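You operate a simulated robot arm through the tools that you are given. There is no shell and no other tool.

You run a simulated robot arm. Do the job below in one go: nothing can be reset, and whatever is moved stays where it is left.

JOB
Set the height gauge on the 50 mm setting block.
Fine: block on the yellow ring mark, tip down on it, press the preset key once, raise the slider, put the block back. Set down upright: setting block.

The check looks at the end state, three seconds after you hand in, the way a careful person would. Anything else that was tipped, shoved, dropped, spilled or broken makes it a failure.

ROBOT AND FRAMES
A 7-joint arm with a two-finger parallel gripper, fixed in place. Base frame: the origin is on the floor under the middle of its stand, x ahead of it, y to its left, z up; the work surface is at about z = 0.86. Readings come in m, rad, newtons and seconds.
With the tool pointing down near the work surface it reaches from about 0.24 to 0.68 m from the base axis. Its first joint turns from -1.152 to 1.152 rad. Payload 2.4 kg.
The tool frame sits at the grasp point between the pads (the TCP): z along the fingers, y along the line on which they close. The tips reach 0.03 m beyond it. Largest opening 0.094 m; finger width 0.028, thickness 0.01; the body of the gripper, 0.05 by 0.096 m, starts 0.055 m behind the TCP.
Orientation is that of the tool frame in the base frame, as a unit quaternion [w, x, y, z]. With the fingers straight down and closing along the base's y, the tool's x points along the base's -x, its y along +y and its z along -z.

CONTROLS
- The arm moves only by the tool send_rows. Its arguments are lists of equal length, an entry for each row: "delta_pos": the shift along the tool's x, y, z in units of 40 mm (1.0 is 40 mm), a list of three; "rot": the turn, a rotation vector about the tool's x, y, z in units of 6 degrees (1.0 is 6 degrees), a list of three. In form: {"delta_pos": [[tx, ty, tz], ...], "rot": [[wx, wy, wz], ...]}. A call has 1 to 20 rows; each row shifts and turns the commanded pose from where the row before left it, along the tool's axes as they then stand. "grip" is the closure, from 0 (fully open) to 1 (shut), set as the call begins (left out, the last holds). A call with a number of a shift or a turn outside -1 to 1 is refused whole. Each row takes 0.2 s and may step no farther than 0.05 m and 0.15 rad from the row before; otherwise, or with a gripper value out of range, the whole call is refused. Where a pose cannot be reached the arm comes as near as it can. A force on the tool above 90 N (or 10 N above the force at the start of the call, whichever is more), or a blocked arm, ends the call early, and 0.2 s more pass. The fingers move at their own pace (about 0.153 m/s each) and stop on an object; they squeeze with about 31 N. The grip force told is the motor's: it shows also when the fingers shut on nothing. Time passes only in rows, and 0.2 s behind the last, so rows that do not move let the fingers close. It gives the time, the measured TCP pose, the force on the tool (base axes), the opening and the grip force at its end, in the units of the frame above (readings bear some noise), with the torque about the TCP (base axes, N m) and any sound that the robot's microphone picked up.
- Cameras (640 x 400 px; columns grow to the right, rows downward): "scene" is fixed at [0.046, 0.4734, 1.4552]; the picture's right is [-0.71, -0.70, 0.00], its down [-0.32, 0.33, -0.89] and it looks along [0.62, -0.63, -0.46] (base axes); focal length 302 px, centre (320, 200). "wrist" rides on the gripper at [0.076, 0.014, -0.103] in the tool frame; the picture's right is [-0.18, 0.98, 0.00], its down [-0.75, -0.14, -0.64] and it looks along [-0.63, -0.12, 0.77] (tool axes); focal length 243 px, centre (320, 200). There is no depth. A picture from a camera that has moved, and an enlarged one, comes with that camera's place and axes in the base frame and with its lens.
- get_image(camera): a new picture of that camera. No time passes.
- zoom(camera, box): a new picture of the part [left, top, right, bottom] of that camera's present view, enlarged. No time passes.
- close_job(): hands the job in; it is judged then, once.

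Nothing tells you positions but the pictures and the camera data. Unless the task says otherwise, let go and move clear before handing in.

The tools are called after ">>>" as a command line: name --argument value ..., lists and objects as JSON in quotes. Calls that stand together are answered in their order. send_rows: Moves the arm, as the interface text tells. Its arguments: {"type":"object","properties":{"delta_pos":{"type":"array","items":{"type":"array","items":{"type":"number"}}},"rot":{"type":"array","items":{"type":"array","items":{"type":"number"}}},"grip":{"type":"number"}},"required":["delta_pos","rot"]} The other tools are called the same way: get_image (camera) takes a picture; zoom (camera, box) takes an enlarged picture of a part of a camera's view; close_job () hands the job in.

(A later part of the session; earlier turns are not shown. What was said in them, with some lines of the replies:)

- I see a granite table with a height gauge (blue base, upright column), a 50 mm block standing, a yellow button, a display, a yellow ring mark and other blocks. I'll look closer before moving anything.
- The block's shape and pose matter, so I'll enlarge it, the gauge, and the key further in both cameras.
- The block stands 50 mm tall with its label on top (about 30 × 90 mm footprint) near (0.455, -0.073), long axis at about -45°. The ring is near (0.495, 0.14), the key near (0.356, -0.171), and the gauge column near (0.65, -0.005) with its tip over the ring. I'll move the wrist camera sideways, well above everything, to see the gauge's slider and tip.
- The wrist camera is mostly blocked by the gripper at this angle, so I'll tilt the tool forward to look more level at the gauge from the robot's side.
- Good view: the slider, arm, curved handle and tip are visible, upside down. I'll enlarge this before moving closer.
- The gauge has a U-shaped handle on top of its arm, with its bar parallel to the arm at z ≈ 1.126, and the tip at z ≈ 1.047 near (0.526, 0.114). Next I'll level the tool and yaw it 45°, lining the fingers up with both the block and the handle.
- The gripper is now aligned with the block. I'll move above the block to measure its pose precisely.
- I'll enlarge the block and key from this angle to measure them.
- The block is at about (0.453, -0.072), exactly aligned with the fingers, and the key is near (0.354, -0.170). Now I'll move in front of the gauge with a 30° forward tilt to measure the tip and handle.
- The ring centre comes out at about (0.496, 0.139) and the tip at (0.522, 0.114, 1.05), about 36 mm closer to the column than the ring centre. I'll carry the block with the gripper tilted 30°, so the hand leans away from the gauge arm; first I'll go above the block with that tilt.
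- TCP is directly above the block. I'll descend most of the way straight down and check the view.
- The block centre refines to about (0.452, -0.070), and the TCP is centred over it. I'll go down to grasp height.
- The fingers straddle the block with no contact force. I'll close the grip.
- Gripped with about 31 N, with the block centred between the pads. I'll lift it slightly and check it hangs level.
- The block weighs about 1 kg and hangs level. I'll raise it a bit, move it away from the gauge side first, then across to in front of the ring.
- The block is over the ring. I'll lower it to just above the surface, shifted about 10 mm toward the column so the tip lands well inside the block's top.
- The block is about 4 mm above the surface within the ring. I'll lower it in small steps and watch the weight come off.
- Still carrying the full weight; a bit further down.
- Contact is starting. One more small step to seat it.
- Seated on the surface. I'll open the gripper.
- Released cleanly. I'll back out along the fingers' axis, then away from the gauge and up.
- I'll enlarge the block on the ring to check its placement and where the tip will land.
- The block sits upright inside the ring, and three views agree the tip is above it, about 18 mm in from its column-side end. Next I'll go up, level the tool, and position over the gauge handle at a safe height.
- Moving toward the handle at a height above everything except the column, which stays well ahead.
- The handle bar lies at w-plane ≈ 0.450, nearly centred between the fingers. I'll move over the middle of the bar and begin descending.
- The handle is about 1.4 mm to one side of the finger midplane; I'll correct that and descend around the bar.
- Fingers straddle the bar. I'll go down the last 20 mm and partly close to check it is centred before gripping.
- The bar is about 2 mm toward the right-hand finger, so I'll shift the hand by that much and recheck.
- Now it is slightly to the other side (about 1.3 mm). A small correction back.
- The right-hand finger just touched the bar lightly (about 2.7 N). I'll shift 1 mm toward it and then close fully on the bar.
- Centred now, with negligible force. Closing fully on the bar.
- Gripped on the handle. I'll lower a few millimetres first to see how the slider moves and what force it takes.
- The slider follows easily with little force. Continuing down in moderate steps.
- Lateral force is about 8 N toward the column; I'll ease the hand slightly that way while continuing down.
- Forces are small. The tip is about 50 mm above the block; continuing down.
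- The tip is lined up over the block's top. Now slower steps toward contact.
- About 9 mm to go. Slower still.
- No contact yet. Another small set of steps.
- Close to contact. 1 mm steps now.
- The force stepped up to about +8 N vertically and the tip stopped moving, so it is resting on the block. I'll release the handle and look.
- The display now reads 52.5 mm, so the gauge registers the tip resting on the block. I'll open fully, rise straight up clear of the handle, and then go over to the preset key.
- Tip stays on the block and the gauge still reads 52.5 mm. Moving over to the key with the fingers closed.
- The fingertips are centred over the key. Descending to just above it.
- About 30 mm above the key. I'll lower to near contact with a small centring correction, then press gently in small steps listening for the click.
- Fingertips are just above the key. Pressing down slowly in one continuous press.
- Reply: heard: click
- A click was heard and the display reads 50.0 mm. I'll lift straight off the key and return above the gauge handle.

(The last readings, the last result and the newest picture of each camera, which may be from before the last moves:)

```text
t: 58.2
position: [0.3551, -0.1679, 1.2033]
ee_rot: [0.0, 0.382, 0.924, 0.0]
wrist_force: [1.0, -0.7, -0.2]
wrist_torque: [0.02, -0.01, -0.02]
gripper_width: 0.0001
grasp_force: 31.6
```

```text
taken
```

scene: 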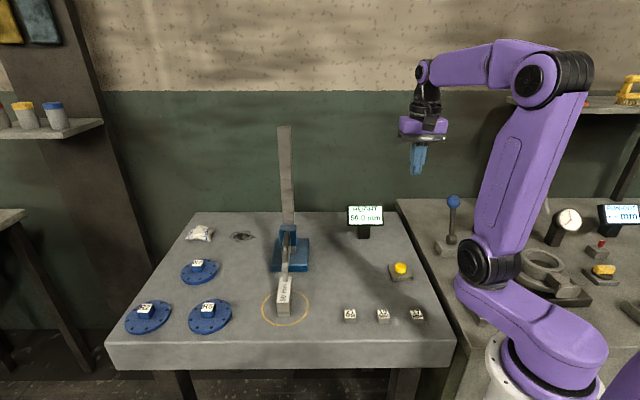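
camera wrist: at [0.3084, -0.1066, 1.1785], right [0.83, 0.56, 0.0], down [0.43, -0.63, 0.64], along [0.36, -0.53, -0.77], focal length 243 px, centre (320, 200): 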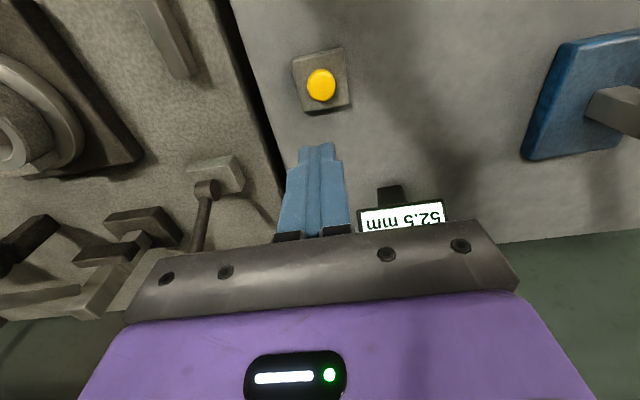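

Key released, everything else undisturbed. Moving back above the handle with the gripper open.

>>> send_rows --delta_pos '[[0.067, 0.883, 0], [0.067, 0.883, 0], [0.067, 0.883, 0], [0.067, 0.883, 0], [0.067, 0.883, 0], [0.067, 0.883, 0], [0.067, 0.883, 0], [0.067, 0.883, 0], [0.067, 0.883, 0], [0, 0, 0], [0, 0, 0]]' --rot '[[0, 0, 0], [0, 0, 0], [0, 0, 0], [0, 0, 0], [0, 0, 0], [0, 0, 0], [0, 0, 0], [0, 0, 0], [0, 0, 0], [0, 0, 0], [0, 0, 0]]' --grip 0

>>> get_image --camera "wrist"

```text
t: 60.6
position: [0.5598, 0.0723, 1.2021]
ee_rot: [0.0, 0.383, 0.924, 0.0]
wrist_force: [-0.2, -0.2, -0.8]
wrist_torque: [-0.01, -0.03, 0.01]
gripper_width: 0.0941
grasp_force: 0.0
```

```text
taken
camera wrist: at [0.5163, 0.1364, 1.303], right [0.83, 0.56, 0.0], down [0.43, -0.63, 0.64], along [0.36, -0.53, -0.77], focal length 243 px, centre (320, 200)
```

wrist: 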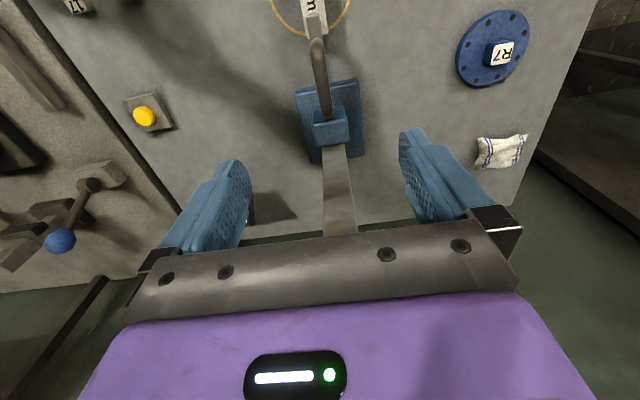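

Slight correction (+2.5 mm) and descend around the handle.

>>> send_rows --delta_pos '[[0, 0.06, 0.7], [0, 0, 1], [0, 0, 1], [0, 0, 1], [0, 0, 0.5], [0, 0, 0]]' --rot '[[0, 0, 0], [0, 0, 0], [0, 0, 0], [0, 0, 0], [0, 0, 0], [0, 0, 0]]'

>>> get_image --camera "wrist"

>>> zoom --camera "scene" --box '[240, 170, 340, 300]'

```text
t: 62.0
position: [0.562, 0.0739, 1.0348]
ee_rot: [0.0, 0.383, 0.924, 0.0]
wrist_force: [0.2, -0.2, 0.2]
wrist_torque: [0.01, -0.01, -0.02]
gripper_width: 0.0939
grasp_force: 0.1
```

```text
taken
camera wrist: at [0.5188, 0.1379, 1.137], right [0.83, 0.56, 0.0], down [0.43, -0.63, 0.64], along [0.36, -0.53, -0.77], focal length 243 px, centre (320, 200)
```

wrist: 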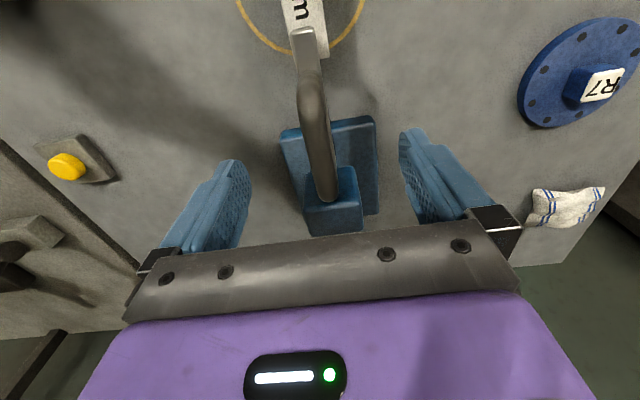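

```text
3.08 times, centred on (290, 235) of scene
camera zoom: at [0.046, 0.4734, 1.4552], right [-0.71, -0.7, 0.0], down [-0.32, 0.33, -0.89], along [0.62, -0.63, -0.46], focal length 930 px, centre (412, 92)
```

zoom: 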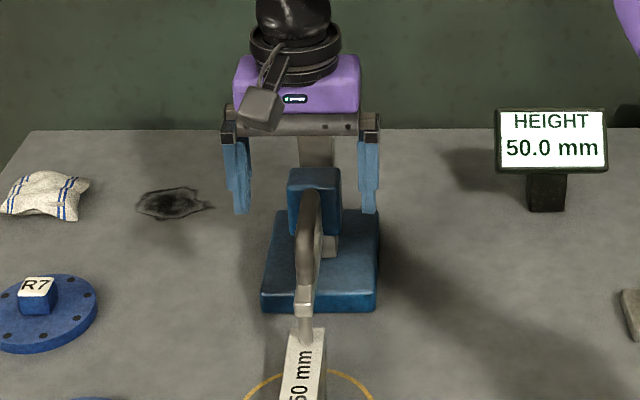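

Aligned. Descend the last 36 mm and close partway to check centring.

>>> send_rows --delta_pos '[[0, 0.01, 0.5], [0, 0, 0.4], [0, 0, 0], [0, 0, 0], [0, 0, 0]]' --rot '[[0, 0, 0], [0, 0, 0], [0, 0, 0], [0, 0, 0], [0, 0, 0]]' --grip 0.75

>>> zoom --camera "wrist" --box '[260, 110, 390, 240]'

```text
t: 63.2
position: [0.5644, 0.0741, 0.9996]
ee_rot: [0.0, 0.383, 0.924, 0.0]
wrist_force: [-0.8, -0.4, -0.1]
wrist_torque: [0.02, 0.03, -0.02]
gripper_width: 0.0236
grasp_force: 0.0
```

```text
3.08 times, centred on (325, 175) of wrist
camera zoom: at [0.5199, 0.1379, 1.1005], right [0.83, 0.56, 0.0], down [0.43, -0.63, 0.64], along [0.36, -0.53, -0.77], focal length 746 px, centre (305, 277)
```

zoom: 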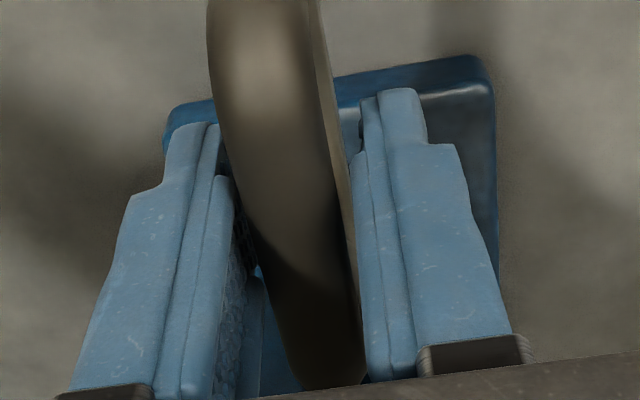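

Slightly off to one side (about 1 mm); a small correction, then close to near contact.

>>> send_rows --delta_pos '[[0, -0.015, 0], [0, 0, 0], [0, 0, 0]]' --rot '[[0, 0, 0], [0, 0, 0], [0, 0, 0]]' --grip 0.78

```text
t: 64.0
position: [0.5634, 0.0735, 0.9983]
ee_rot: [0.0, 0.383, 0.924, 0.0]
wrist_force: [-1.4, -1.9, 1.3]
wrist_torque: [-0.01, -0.02, 0.03]
gripper_width: 0.0217
grasp_force: 1.2
```

Light touch on the left finger (2 N). One more fraction of a millimetre, then close fully.

>>> send_rows --delta_pos '[[0, -0.018, 0], [0, 0, 0], [0, 0, 0]]' --rot '[[0, 0, 0], [0, 0, 0], [0, 0, 0]]' --grip 0.78

```text
t: 64.8
position: [0.5633, 0.0732, 0.998]
ee_rot: [-0.001, 0.383, 0.924, -0.001]
wrist_force: [-1.2, -0.1, 0.1]
wrist_torque: [0.02, 0.03, -0.02]
gripper_width: 0.0212
grasp_force: 0.5
```

Centred. Closing on the handle.

>>> send_rows --delta_pos '[[0, 0, 0], [0, 0, 0], [0, 0, 0]]' --rot '[[0, 0, 0], [0, 0, 0], [0, 0, 0]]' --grip 1

>>> zoom --camera "scene" --box '[240, 190, 400, 320]'

```text
t: 65.6
position: [0.5626, 0.0723, 0.9978]
ee_rot: [0.0, 0.383, 0.924, 0.001]
wrist_force: [-5.7, -1.1, 2.0]
wrist_torque: [-0.03, 0.03, 0.02]
gripper_width: 0.0204
grasp_force: 45.4
```

```text
3.08 times, centred on (320, 255) of scene
camera zoom: at [0.0459, 0.4734, 1.4552], right [-0.71, -0.7, 0.0], down [-0.32, 0.33, -0.89], along [0.62, -0.63, -0.46], focal length 930 px, centre (320, 31)
```

zoom: 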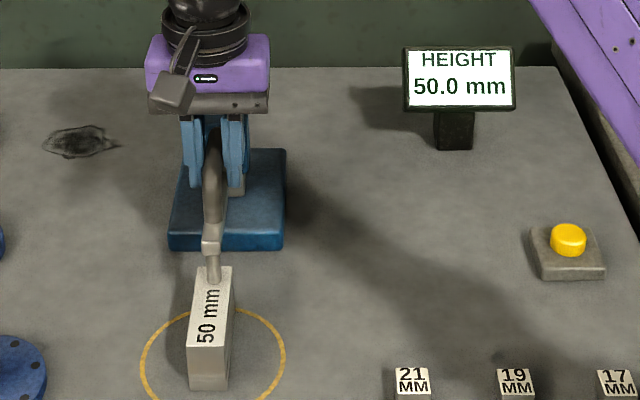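

Gripped; display still 50.0 mm. Raising the slider in moderate steps.

>>> send_rows --delta_pos '[[0, 0, -0.1], [0, 0, -0.2], [0, 0, -0.3], [0, 0, -0.3], [0, 0, -0.3], [0, 0, 0]]' --rot '[[0, 0, 0], [0, 0, 0], [0, 0, 0], [0, 0, 0], [0, 0, 0], [0, 0, 0]]'

>>> zoom --camera "scene" --box '[240, 170, 400, 320]'

```text
t: 67.0
position: [0.5632, 0.0726, 1.0464]
ee_rot: [-0.001, 0.384, 0.923, -0.002]
wrist_force: [0.0, -7.7, -5.8]
wrist_torque: [0.46, 0.55, 0.12]
gripper_width: 0.0201
grasp_force: 44.8
```

```text
2.67 times, centred on (320, 245) of scene
camera zoom: at [0.0462, 0.4732, 1.4552], right [-0.71, -0.7, 0.0], down [-0.32, 0.33, -0.89], along [0.62, -0.63, -0.46], focal length 806 px, centre (320, 80)
```

zoom: 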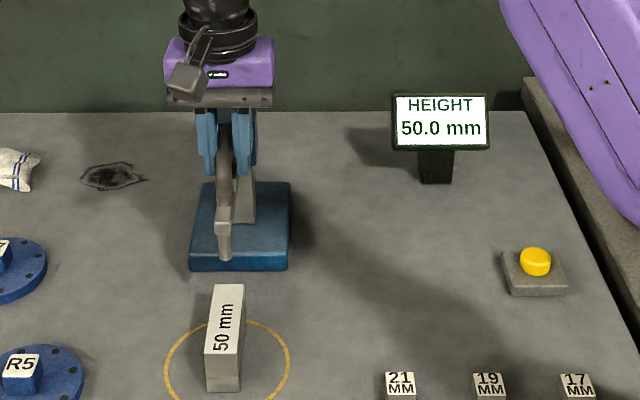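

The slider rises freely and the block stays put. Continuing up to the original height.

>>> send_rows --delta_pos '[[0, 0, -0.3], [0, 0, -0.3], [0, 0, -0.3], [0, 0, -0.3], [0, 0, -0.3], [0, 0, -0.3], [0, 0, -0.3], [0, 0, -0.25], [0, 0, 0], [0, 0, 0]]' --rot '[[0, 0, 0], [0, 0, 0], [0, 0, 0], [0, 0, 0], [0, 0, 0], [0, 0, 0], [0, 0, 0], [0, 0, 0], [0, 0, 0], [0, 0, 0]]'

>>> zoom --camera "scene" --box '[240, 120, 400, 320]'

```text
t: 69.2
position: [0.5635, 0.0726, 1.139]
ee_rot: [0.001, 0.383, 0.924, 0.001]
wrist_force: [11.6, -16.6, -4.2]
wrist_torque: [0.37, 0.46, 0.05]
gripper_width: 0.0201
grasp_force: 45.1
```

```text
2.00 times, centred on (320, 220) of scene
camera zoom: at [0.0465, 0.4729, 1.4553], right [-0.71, -0.7, 0.0], down [-0.32, 0.33, -0.89], along [0.62, -0.63, -0.46], focal length 605 px, centre (320, 160)
```

zoom: 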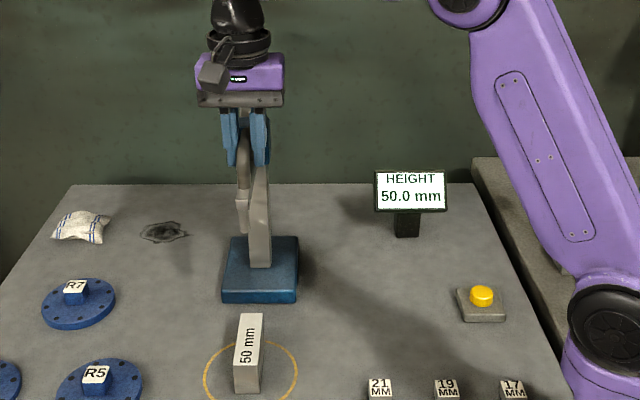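

Lateral load is about 20 N toward the column, so I'll ease the hand that way before releasing to avoid disturbing the gauge.

>>> send_rows --delta_pos '[[-0.02, 0, 0], [0, 0, 0]]' --rot '[[0, 0, 0], [0, 0, 0]]'

```text
t: 69.8
position: [0.5626, 0.0735, 1.1383]
ee_rot: [0.0, 0.383, 0.924, -0.001]
wrist_force: [-0.7, -12.9, -1.7]
wrist_torque: [-0.8, -0.76, -0.08]
gripper_width: 0.0198
grasp_force: 45.3
```

>>> send_rows --delta_pos '[[-0.01, -0.01, 0], [0, 0, 0]]' --rot '[[0, 0, 0], [0, 0, 0]]'

```text
t: 70.4
position: [0.5636, 0.0743, 1.1396]
ee_rot: [-0.001, 0.382, 0.924, -0.002]
wrist_force: [-7.9, -10.1, -2.5]
wrist_torque: [-0.99, -0.9, -0.03]
gripper_width: 0.0203
grasp_force: 44.9
```

>>> send_rows --delta_pos '[[0, -0.015, 0], [0, 0, 0]]' --rot '[[0, 0, 0], [0, 0, 0]]'

```text
t: 71.0
position: [0.5624, 0.073, 1.139]
ee_rot: [0.0, 0.383, 0.924, 0.001]
wrist_force: [-8.9, -5.6, -3.8]
wrist_torque: [-0.61, -0.58, 0.0]
gripper_width: 0.02
grasp_force: 45.1
```

>>> send_rows --delta_pos '[[0, -0.02, 0], [0, 0, 0]]' --rot '[[0, 0, 0], [0, 0, 0]]'

```text
t: 71.6
position: [0.5622, 0.0739, 1.139]
ee_rot: [-0.001, 0.382, 0.924, 0.002]
wrist_force: [-4.5, -0.8, -2.0]
wrist_torque: [0.3, 0.22, -0.08]
gripper_width: 0.0201
grasp_force: 45.1
```

The loads are small now. Releasing the handle and checking that the slider stays up.

>>> send_rows --delta_pos '[[0, 0, 0], [0, 0, 0], [0, 0, 0]]' --rot '[[0, 0, 0], [0, 0, 0], [0, 0, 0]]' --grip 0.6

>>> zoom --camera "scene" --box '[240, 120, 400, 320]'

```text
t: 72.4
position: [0.5622, 0.0723, 1.1388]
ee_rot: [0.0, 0.383, 0.924, -0.001]
wrist_force: [0.1, -0.4, -0.4]
wrist_torque: [0.01, -0.01, 0.0]
gripper_width: 0.0378
grasp_force: 0.1
```

```text
2.00 times, centred on (320, 220) of scene
camera zoom: at [0.046, 0.4734, 1.4552], right [-0.71, -0.7, 0.0], down [-0.32, 0.33, -0.89], along [0.62, -0.63, -0.46], focal length 605 px, centre (320, 160)
```

zoom: 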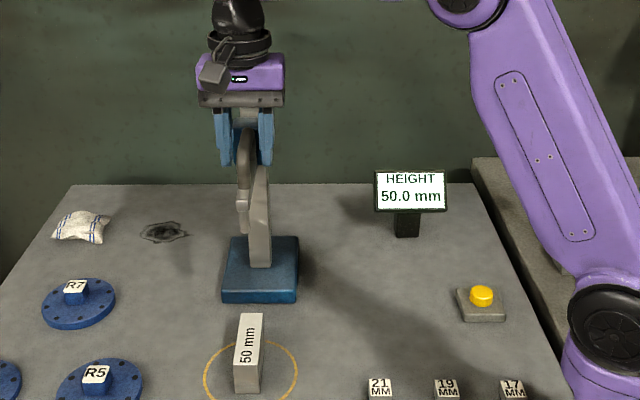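

The slider holds at its raised height. I'll open fully, rise, back away from the gauge, and tilt 30° again to fetch the block.

>>> send_rows --delta_pos '[[0, 0, 0], [0, 0, -0.6], [0, 0, -1], [0, 0, -1], [0.9, 0, 0], [0.95, 0, 0], [0.95, 0, 0], [0.95, 0, 0], [0.95, 0, 0], [0.9, 0, 0], [0, 0, 0], [0, 0, 0], [0, 0, 0], [0, 0, 0], [0, 0, 0], [0, 0, 0]]' --rot '[[0, 0, 0], [0, 0, 0], [0, 0, 0], [0, 0, 0], [0, 0, 0], [0, 0, 0], [0, 0, 0], [0, 0, 0], [0, 0, 0], [0, 0, 0], [0, -1, 0], [0, -1, 0], [0, -1, 0], [0, -1, 0], [0, -1, 0], [0, 0, 0]]' --grip 0

>>> get_image --camera "wrist"

>>> get_image --camera "scene"

```text
t: 75.8
position: [0.4054, 0.2299, 1.2444]
ee_rot: [0.24, 0.369, 0.892, -0.1]
wrist_force: [0.1, 0.5, -0.8]
wrist_torque: [-0.03, -0.03, 0.04]
gripper_width: 0.0942
grasp_force: 0.2
```

```text
taken
camera wrist: at [0.3314, 0.3236, 1.2933], right [0.81, 0.58, 0.09], down [0.13, -0.33, 0.93], along [0.57, -0.74, -0.35], focal length 243 px, centre (320, 200)
```

wrist: 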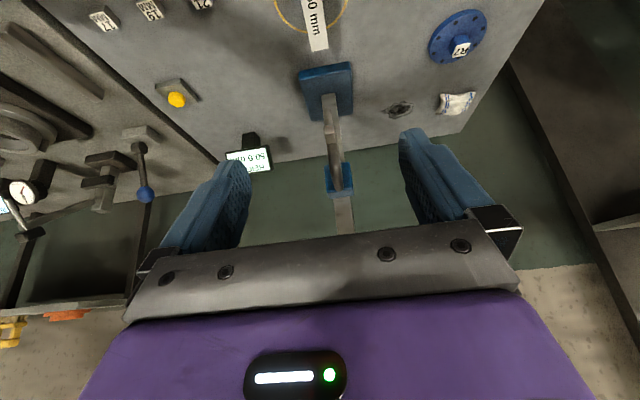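

```text
taken
```

scene: 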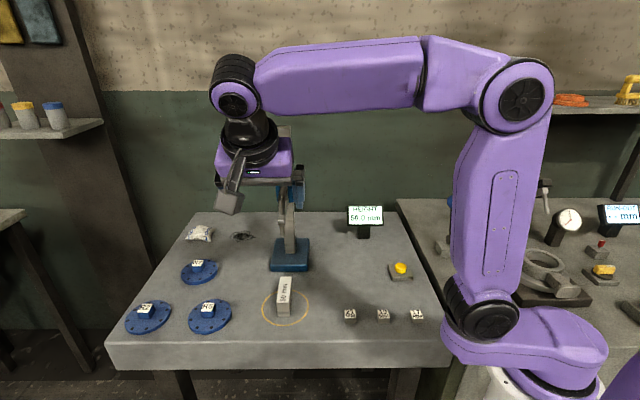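

Slider is raised and the block still stands on the ring. I'll approach the block along the tilted finger axis.

>>> send_rows --delta_pos '[[0.224, 0.007, 0.902], [0.224, 0.007, 0.902], [0.224, 0.007, 0.902], [0.224, 0.007, 0.902], [0.224, 0.007, 0.902], [0.224, 0.007, 0.902], [0, 0, 0]]' --rot '[[0, 0, 0], [0, 0, 0], [0, 0, 0], [0, 0, 0], [0, 0, 0], [0, 0, 0], [0, 0, 0]]'

>>> get_image --camera "wrist"

```text
t: 77.4
position: [0.4474, 0.1884, 1.0297]
ee_rot: [0.239, 0.371, 0.892, -0.099]
wrist_force: [-0.4, -0.1, 0.4]
wrist_torque: [0.0, -0.02, 0.02]
gripper_width: 0.0941
grasp_force: 0.1
```

```text
taken
camera wrist: at [0.3756, 0.2812, 1.0798], right [0.81, 0.58, 0.09], down [0.13, -0.33, 0.93], along [0.57, -0.74, -0.35], focal length 243 px, centre (320, 200)
```

wrist: 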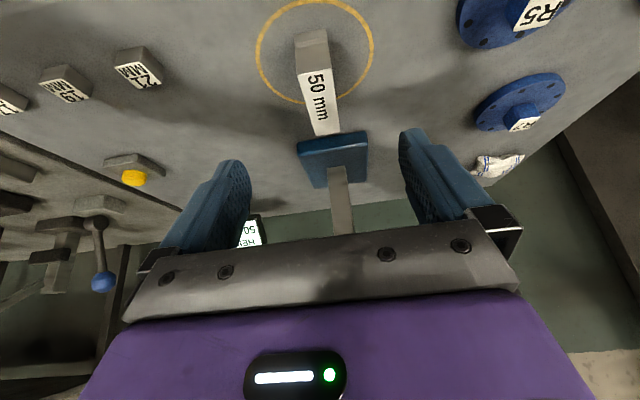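

>>> send_rows --delta_pos '[[-0.06, 0.03, 0.8], [0, 0, 0.8], [0, 0, 0.8], [0, 0, 0.6], [0, 0, 0]]' --rot '[[0, 0, 0], [0, 0, 0], [0, 0, 0], [0, 0, 0], [0, 0, 0]]'

>>> get_image --camera "wrist"

>>> zoom --camera "scene" --box '[220, 160, 350, 340]'

```text
t: 78.6
position: [0.4933, 0.1467, 0.9276]
ee_rot: [0.239, 0.37, 0.892, -0.099]
wrist_force: [-0.3, -0.6, -0.3]
wrist_torque: [-0.01, -0.01, -0.03]
gripper_width: 0.0941
grasp_force: 0.0
```

```text
taken
camera wrist: at [0.4202, 0.2388, 0.9763], right [0.81, 0.58, 0.09], down [0.13, -0.33, 0.93], along [0.57, -0.74, -0.35], focal length 243 px, centre (320, 200)
```

wrist: 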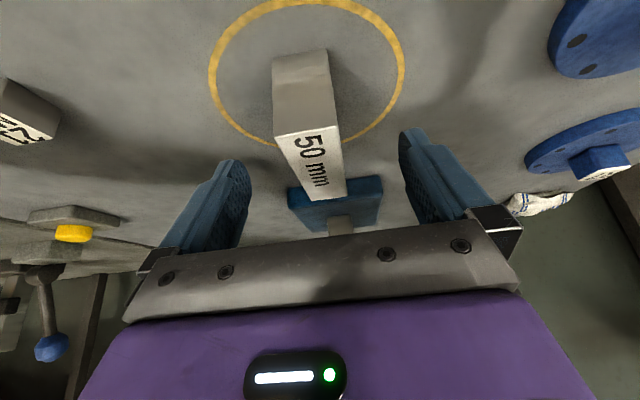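

```text
2.22 times, centred on (285, 250) of scene
camera zoom: at [0.046, 0.4734, 1.4552], right [-0.71, -0.7, 0.0], down [-0.32, 0.33, -0.89], along [0.62, -0.63, -0.46], focal length 672 px, centre (398, 89)
```

zoom: 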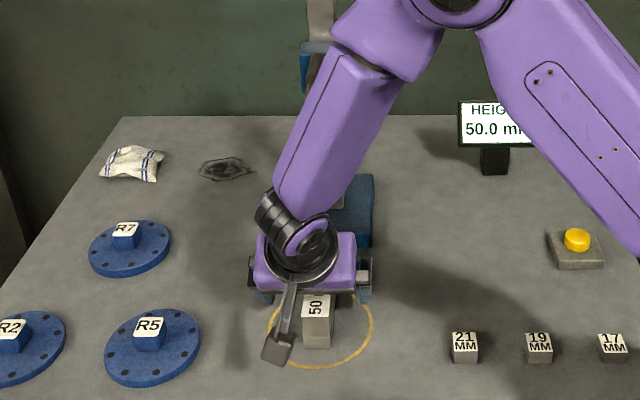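

Fingers straddle the block evenly. Final approach and grip.

>>> send_rows --delta_pos '[[0, -0.02, 0.4], [0, 0, 0.38], [0, 0, 0]]' --rot '[[0, 0, 0], [0, 0, 0], [0, 0, 0]]'

>>> get_image --camera "wrist"

```text
t: 79.4
position: [0.504, 0.1332, 0.8992]
ee_rot: [0.238, 0.37, 0.892, -0.099]
wrist_force: [0.4, -0.5, -0.3]
wrist_torque: [-0.02, -0.02, 0.04]
gripper_width: 0.0941
grasp_force: 0.1
```

```text
taken
camera wrist: at [0.4307, 0.2263, 0.9488], right [0.81, 0.58, 0.09], down [0.13, -0.33, 0.93], along [0.57, -0.74, -0.35], focal length 243 px, centre (320, 200)
```

wrist: 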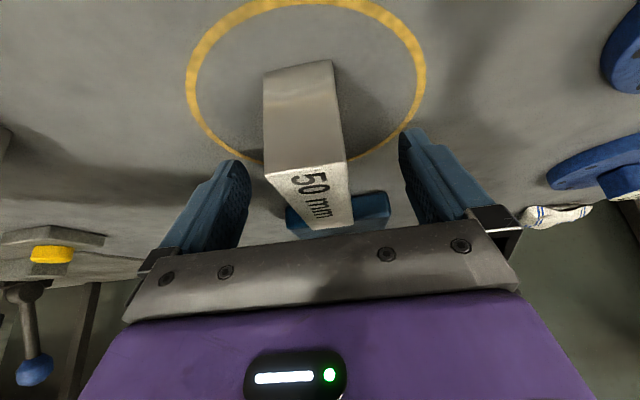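

The view matches the pose at which I released it, so the grip will be the same. Closing.

>>> send_rows --delta_pos '[[0, 0, 0], [0, 0, 0], [0, 0, 0], [0, 0, 0], [0, 0, 0]]' --rot '[[0, 0, 0], [0, 0, 0], [0, 0, 0], [0, 0, 0], [0, 0, 0]]' --grip 1

>>> get_image --camera "wrist"

```text
t: 80.6
position: [0.5038, 0.134, 0.8992]
ee_rot: [0.239, 0.37, 0.892, -0.099]
wrist_force: [3.1, 0.2, 1.0]
wrist_torque: [-0.05, 0.02, 0.06]
gripper_width: 0.0344
grasp_force: 30.7
```

```text
taken
camera wrist: at [0.4308, 0.2264, 0.9489], right [0.81, 0.58, 0.09], down [0.13, -0.33, 0.93], along [0.57, -0.74, -0.35], focal length 243 px, centre (320, 200)
```

wrist: 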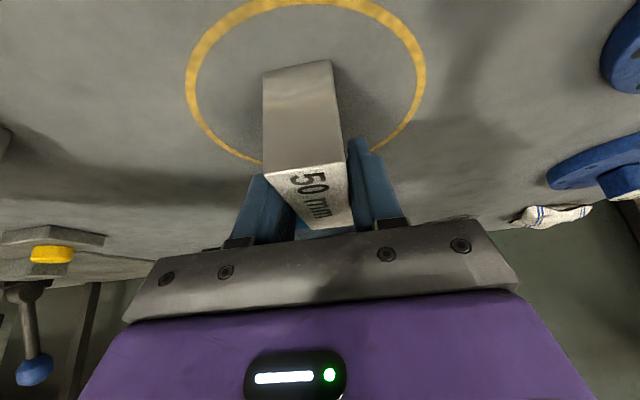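

Gripped. Lifting clear and reversing the earlier path: up, slightly away from the gauge, then across.

>>> send_rows --delta_pos '[[-0.1, 0, -0.173], [-0.2, 0, -0.346], [-0.225, 0, -0.39], [-0.225, 0, -0.39], [0.26, 0, -0.15], [0, -0.5, 0], [0, -0.8, 0], [0, -0.8, 0], [0, -0.8, 0], [0, -0.8, 0], [0, -0.5, 0], [0, -0.32, 0], [0, 0, 0], [0, 0, 0]]' --rot '[[0, 0, 0], [0, 0, 0], [0, 0, 0], [0, 0, 0], [0, 0, 0], [0, 0, 0], [0, 0, 0], [0, 0, 0], [0, 0, 0], [0, 0, 0], [0, 0, 0], [0, 0, 0], [0, 0, 0], [0, 0, 0]]'

>>> get_image --camera "scene"

>>> get_image --camera "wrist"

```text
t: 83.6
position: [0.3675, 0.0168, 0.9592]
ee_rot: [0.239, 0.37, 0.893, -0.098]
wrist_force: [0.1, 0.2, -10.0]
wrist_torque: [0.0, 0.02, -0.02]
gripper_width: 0.0343
grasp_force: 30.8
```

```text
taken
```

scene: 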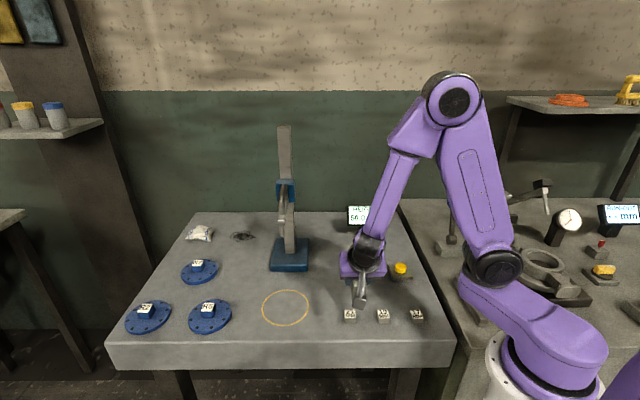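

```text
taken
camera wrist: at [0.2954, 0.1092, 1.0095], right [0.81, 0.58, 0.09], down [0.13, -0.33, 0.93], along [0.57, -0.74, -0.35], focal length 243 px, centre (320, 200)
```

wrist: 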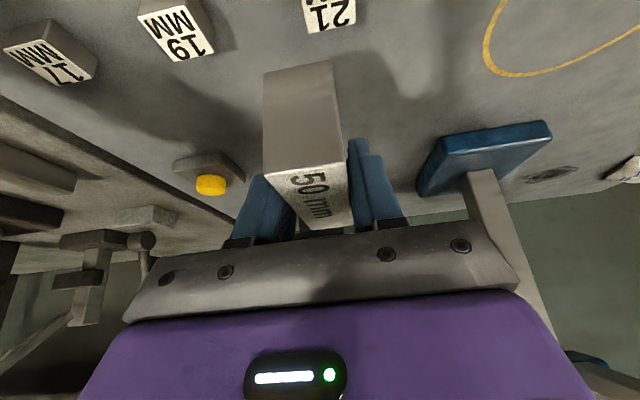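

Carrying fine. Now back along the other axis to the block's original spot.

>>> send_rows --delta_pos '[[-0.5, -0.01, 0.2887], [-0.7, -0.01, 0.4041], [-0.7, -0.01, 0.4041], [-0.474, -0.01, 0.2737], [-0.2, 0, 0.1155], [0, 0, 0], [0, 0, 0]]' --rot '[[0, 0, 0], [0, 0, 0], [0, 0, 0], [0, 0, 0], [0, 0, 0], [0, 0, 0], [0, 0, 0]]'

```text
t: 85.2
position: [0.4524, -0.0717, 0.9588]
ee_rot: [0.239, 0.37, 0.892, -0.099]
wrist_force: [0.1, 0.2, -11.1]
wrist_torque: [-0.02, 0.03, 0.02]
gripper_width: 0.0345
grasp_force: 30.9
```

>>> send_rows --delta_pos '[[0, 0, 0]]' --rot '[[0, 0, 0]]'

>>> get_image --camera "wrist"

```text
t: 85.6
position: [0.4524, -0.0708, 0.9595]
ee_rot: [0.239, 0.369, 0.892, -0.099]
wrist_force: [0.0, -0.8, -9.5]
wrist_torque: [0.04, 0.0, 0.0]
gripper_width: 0.0344
grasp_force: 31.4
```

```text
taken
camera wrist: at [0.3783, 0.0215, 1.0093], right [0.81, 0.58, 0.09], down [0.14, -0.33, 0.93], along [0.57, -0.74, -0.35], focal length 243 px, centre (320, 200)
```

wrist: 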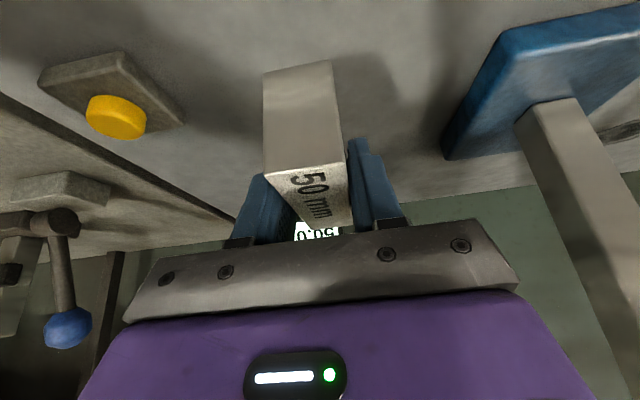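

Within about 4 mm of the original spot; I'll correct by that and lower to just above the surface.

>>> send_rows --delta_pos '[[0.08, 0, -0.0462], [0.25, 0, 0.433], [0.25, 0, 0.433], [0.18, 0, 0.3118], [0, 0, 0], [0, 0, 0]]' --rot '[[0, 0, 0], [0, 0, 0], [0, 0, 0], [0, 0, 0], [0, 0, 0], [0, 0, 0]]'

>>> get_image --camera "wrist"

>>> zoom --camera "scene" --box '[300, 200, 440, 330]'

```text
t: 87.0
position: [0.4492, -0.067, 0.9038]
ee_rot: [0.24, 0.37, 0.892, -0.099]
wrist_force: [1.1, -0.3, -10.0]
wrist_torque: [0.01, 0.0, 0.0]
gripper_width: 0.0343
grasp_force: 30.8
```

```text
taken
camera wrist: at [0.3761, 0.0261, 0.9539], right [0.81, 0.58, 0.09], down [0.13, -0.33, 0.93], along [0.57, -0.74, -0.35], focal length 243 px, centre (320, 200)
```

wrist: 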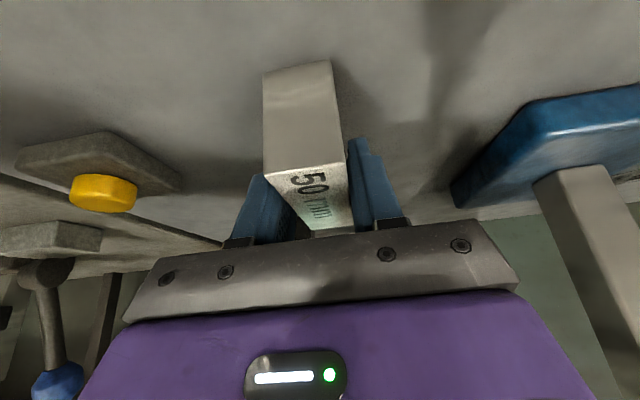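

```text
3.08 times, centred on (370, 265) of scene
camera zoom: at [0.0462, 0.4734, 1.4552], right [-0.71, -0.7, 0.0], down [-0.32, 0.33, -0.89], along [0.62, -0.63, -0.46], focal length 930 px, centre (166, 0)
```

zoom: 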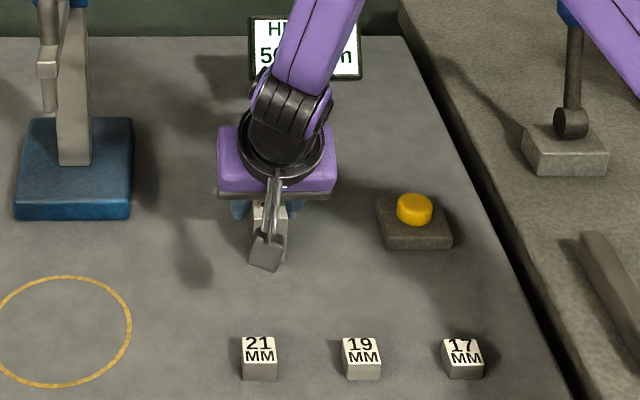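

Back over the original spot within about 2 mm. Lowering the last few millimetres gently.

>>> send_rows --delta_pos '[[0.005, 0, 0.0483], [0.0188, 0, 0.0325], [0, 0, 0]]' --rot '[[0, 0, 0], [0, 0, 0], [0, 0, 0]]'

```text
t: 87.8
position: [0.4497, -0.068, 0.9022]
ee_rot: [0.239, 0.37, 0.892, -0.099]
wrist_force: [0.9, 0.7, -9.9]
wrist_torque: [0.02, 0.0, 0.0]
gripper_width: 0.0345
grasp_force: 31.3
```

>>> send_rows --delta_pos '[[0.0125, 0, 0.0217], [0, 0, 0]]' --rot '[[0, 0, 0], [0, 0, 0]]'

```text
t: 88.4
position: [0.4496, -0.0682, 0.8998]
ee_rot: [0.239, 0.37, 0.892, -0.099]
wrist_force: [-0.4, 0.9, -10.9]
wrist_torque: [0.02, -0.01, -0.01]
gripper_width: 0.0343
grasp_force: 30.8
```

Still carrying the weight; another millimetre down.

>>> send_rows --delta_pos '[[0.0125, 0, 0.0217], [0, 0, 0]]' --rot '[[0, 0, 0], [0, 0, 0]]'

```text
t: 89.0
position: [0.4493, -0.0674, 0.8986]
ee_rot: [0.239, 0.37, 0.892, -0.099]
wrist_force: [0.2, 0.1, -10.4]
wrist_torque: [0.04, 0.01, 0.01]
gripper_width: 0.0343
grasp_force: 30.9
```

>>> send_rows --delta_pos '[[0.01, 0, 0.0173], [0, 0, 0]]' --rot '[[0, 0, 0], [0, 0, 0]]'

```text
t: 89.6
position: [0.4501, -0.0691, 0.8982]
ee_rot: [0.239, 0.369, 0.893, -0.098]
wrist_force: [-1.1, -0.8, -5.4]
wrist_torque: [0.14, 0.14, 0.1]
gripper_width: 0.0342
grasp_force: 30.9
```

Contact is starting. One more small step to seat it.

>>> send_rows --delta_pos '[[0.009, 0, 0.0156], [0, 0, 0]]' --rot '[[0, 0, 0], [0, 0, 0]]'

```text
t: 90.2
position: [0.4493, -0.0681, 0.8999]
ee_rot: [0.24, 0.371, 0.892, -0.098]
wrist_force: [-3.3, -2.2, 10.6]
wrist_torque: [0.55, 0.64, 0.15]
gripper_width: 0.0344
grasp_force: 30.9
```

Seated. Opening the gripper.

>>> send_rows --delta_pos '[[0, 0, 0], [0, 0, 0], [0, 0, 0], [0, 0, 0]]' --rot '[[0, 0, 0], [0, 0, 0], [0, 0, 0], [0, 0, 0]]' --grip 0

>>> get_image --camera "wrist"

```text
t: 91.2
position: [0.4483, -0.0678, 0.8976]
ee_rot: [0.239, 0.37, 0.892, -0.099]
wrist_force: [-0.2, -0.4, -0.4]
wrist_torque: [0.0, 0.0, -0.01]
gripper_width: 0.0941
grasp_force: 0.2
```

```text
taken
camera wrist: at [0.376, 0.0241, 0.9482], right [0.81, 0.58, 0.09], down [0.13, -0.33, 0.93], along [0.57, -0.74, -0.35], focal length 243 px, centre (320, 200)
```

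wrist: 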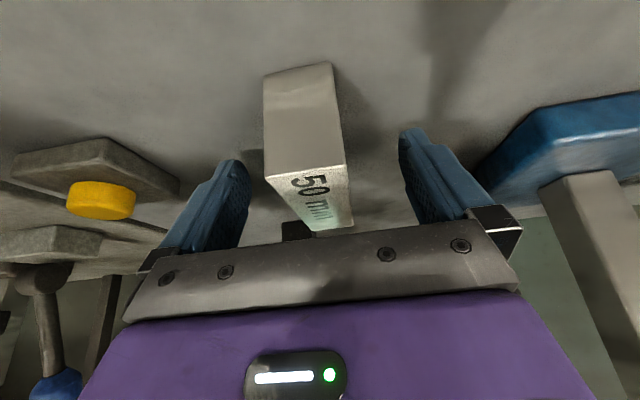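

Released. Backing out along the finger axis and up, then moving clear.

>>> send_rows --delta_pos '[[0, 0, -0.5], [0, 0, -1], [0, 0, -1], [0, 0, -1], [-0.3, 0, -0.9], [-0.5, 0, -0.866], [-0.5, 0, -0.866], [-0.5, 0, -0.866], [0, 0, 0], [0, 0, 0], [0, 0, 0], [0, 0, 0], [0, 0, 0], [0, 0, 0]]' --rot '[[0, 0, 0], [0, 0, 0], [0, 0, 0], [0, 0, 0], [0, 0, 0], [0, 0, 0], [0, 0, 0], [0, 0, 0], [0, 1, 0], [0, 1, 0], [0, 1, 0], [0, 1, 0], [0, 1, 0], [0, 0, 0]]'

>>> get_image --camera "wrist"

>>> get_image --camera "scene"

```text
t: 94.2
position: [0.3932, -0.014, 1.175]
ee_rot: [-0.001, 0.382, 0.924, 0.001]
wrist_force: [0.3, 0.3, 0.7]
wrist_torque: [0.01, -0.01, -0.01]
gripper_width: 0.0942
grasp_force: 0.0
```

```text
taken
camera wrist: at [0.3496, 0.0497, 1.2774], right [0.83, 0.56, 0.0], down [0.43, -0.63, 0.64], along [0.36, -0.53, -0.77], focal length 243 px, centre (320, 200)
```

wrist: 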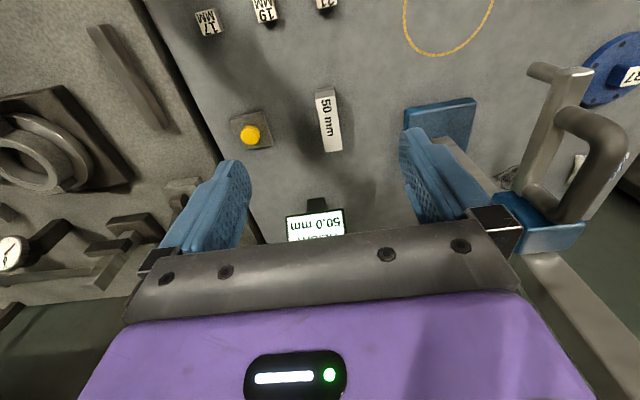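

```text
taken
```

scene: 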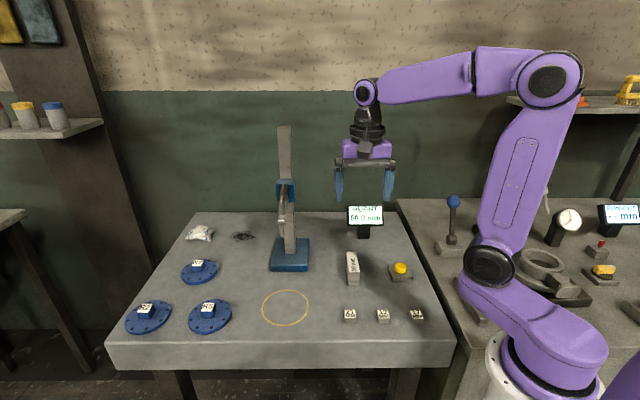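

I'll compare the block, gauge and display with the first pictures.

>>> zoom --camera "scene" --box '[335, 240, 375, 295]'

>>> zoom --camera "scene" --box '[260, 165, 320, 280]'

>>> zoom --camera "scene" --box '[320, 190, 450, 340]'

```text
7.27 times, centred on (355, 268) of scene
camera zoom: at [0.046, 0.4734, 1.4552], right [-0.71, -0.7, 0.0], down [-0.32, 0.33, -0.89], along [0.62, -0.63, -0.46], focal length 2198 px, centre (66, -291)
```

zoom: 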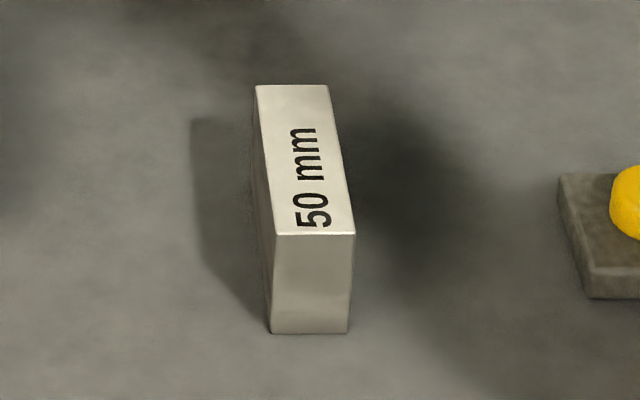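

```text
3.48 times, centred on (290, 222) of scene
camera zoom: at [0.046, 0.4734, 1.4552], right [-0.71, -0.7, 0.0], down [-0.32, 0.33, -0.89], along [0.62, -0.63, -0.46], focal length 1051 px, centre (424, 122)
```

zoom: 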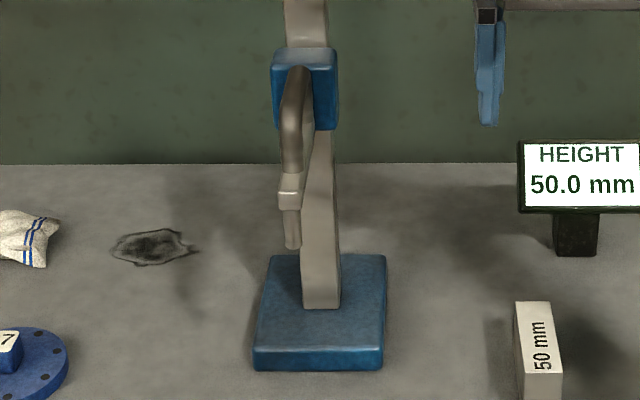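

```text
2.67 times, centred on (385, 265) of scene
camera zoom: at [0.046, 0.4734, 1.4552], right [-0.71, -0.7, 0.0], down [-0.32, 0.33, -0.89], along [0.62, -0.63, -0.46], focal length 806 px, centre (147, 27)
```

zoom: 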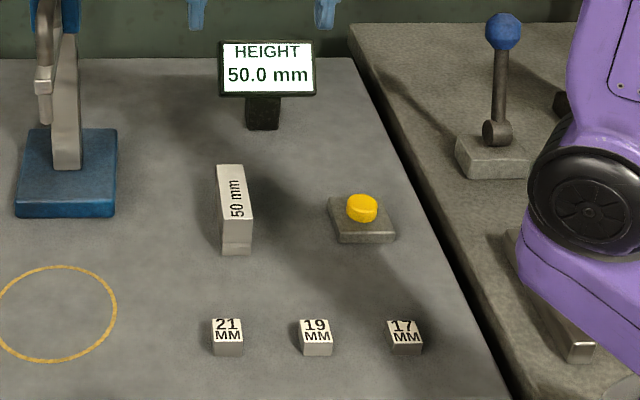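

The block is back within about 1–2 mm of where it stood, the gauge base has not moved, the slider is raised, and the display holds 50.0 mm. I'll lift the arm a little further clear before handing in.

>>> send_rows --delta_pos '[[0.3, 0, -0.8], [0.3, 0, -0.8], [0.3, 0, -0.8], [0, 0, -0.5], [0, 0, 0], [0, 0, 0]]' --rot '[[0, 0, 0], [0, 0, 0], [0, 0, 0], [0, 0, 0], [0, 0, 0], [0, 0, 0]]'

>>> get_image --camera "scene"

```text
t: 95.6
position: [0.3678, 0.0113, 1.2939]
ee_rot: [0.0, 0.382, 0.924, 0.0]
wrist_force: [-0.3, 0.1, 0.2]
wrist_torque: [-0.05, -0.01, 0.01]
gripper_width: 0.0941
grasp_force: 0.1
```

```text
taken
```

scene: 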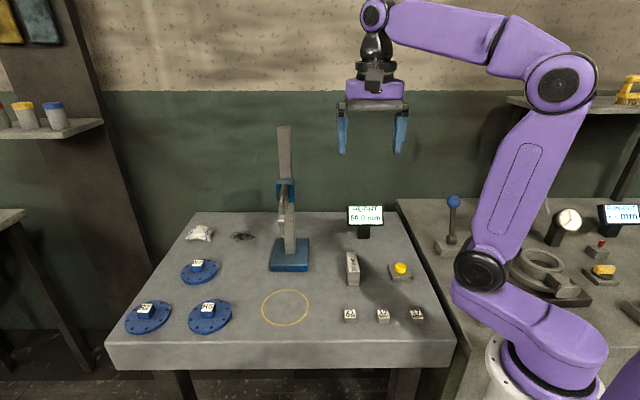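

The display reads 50.0 mm, the slider is raised, and the block stands upright back in its place. Nothing else has moved and the arm is clear, so I'm handing the job in.

>>> close_job

```text
The job is handed in.
```

I set the height gauge on the 50 mm block and handed the job in. The display now reads 50.0 mm.

- **Setting:** with the block on the yellow ring and the tip resting on it, the gauge read 52.5 mm. I pressed the preset key once, heard one click, and the reading changed to 50.0 mm. It stayed there after the slider went back up.
- **Block placement:** the gauge tip sits about 36 mm closer to the column than the ring's centre. I placed the block about 12 mm off-centre toward the column so the tip landed well inside its top. Its column-side end reached the ring line.
- **Block return:** the block is upright, within 1–2 mm of where it started.
- **End state:** the slider is holding at its original height and the gauge base has not moved. In the last pictures nothing else on the table looks disturbed, and the arm is clear with the gripper open.
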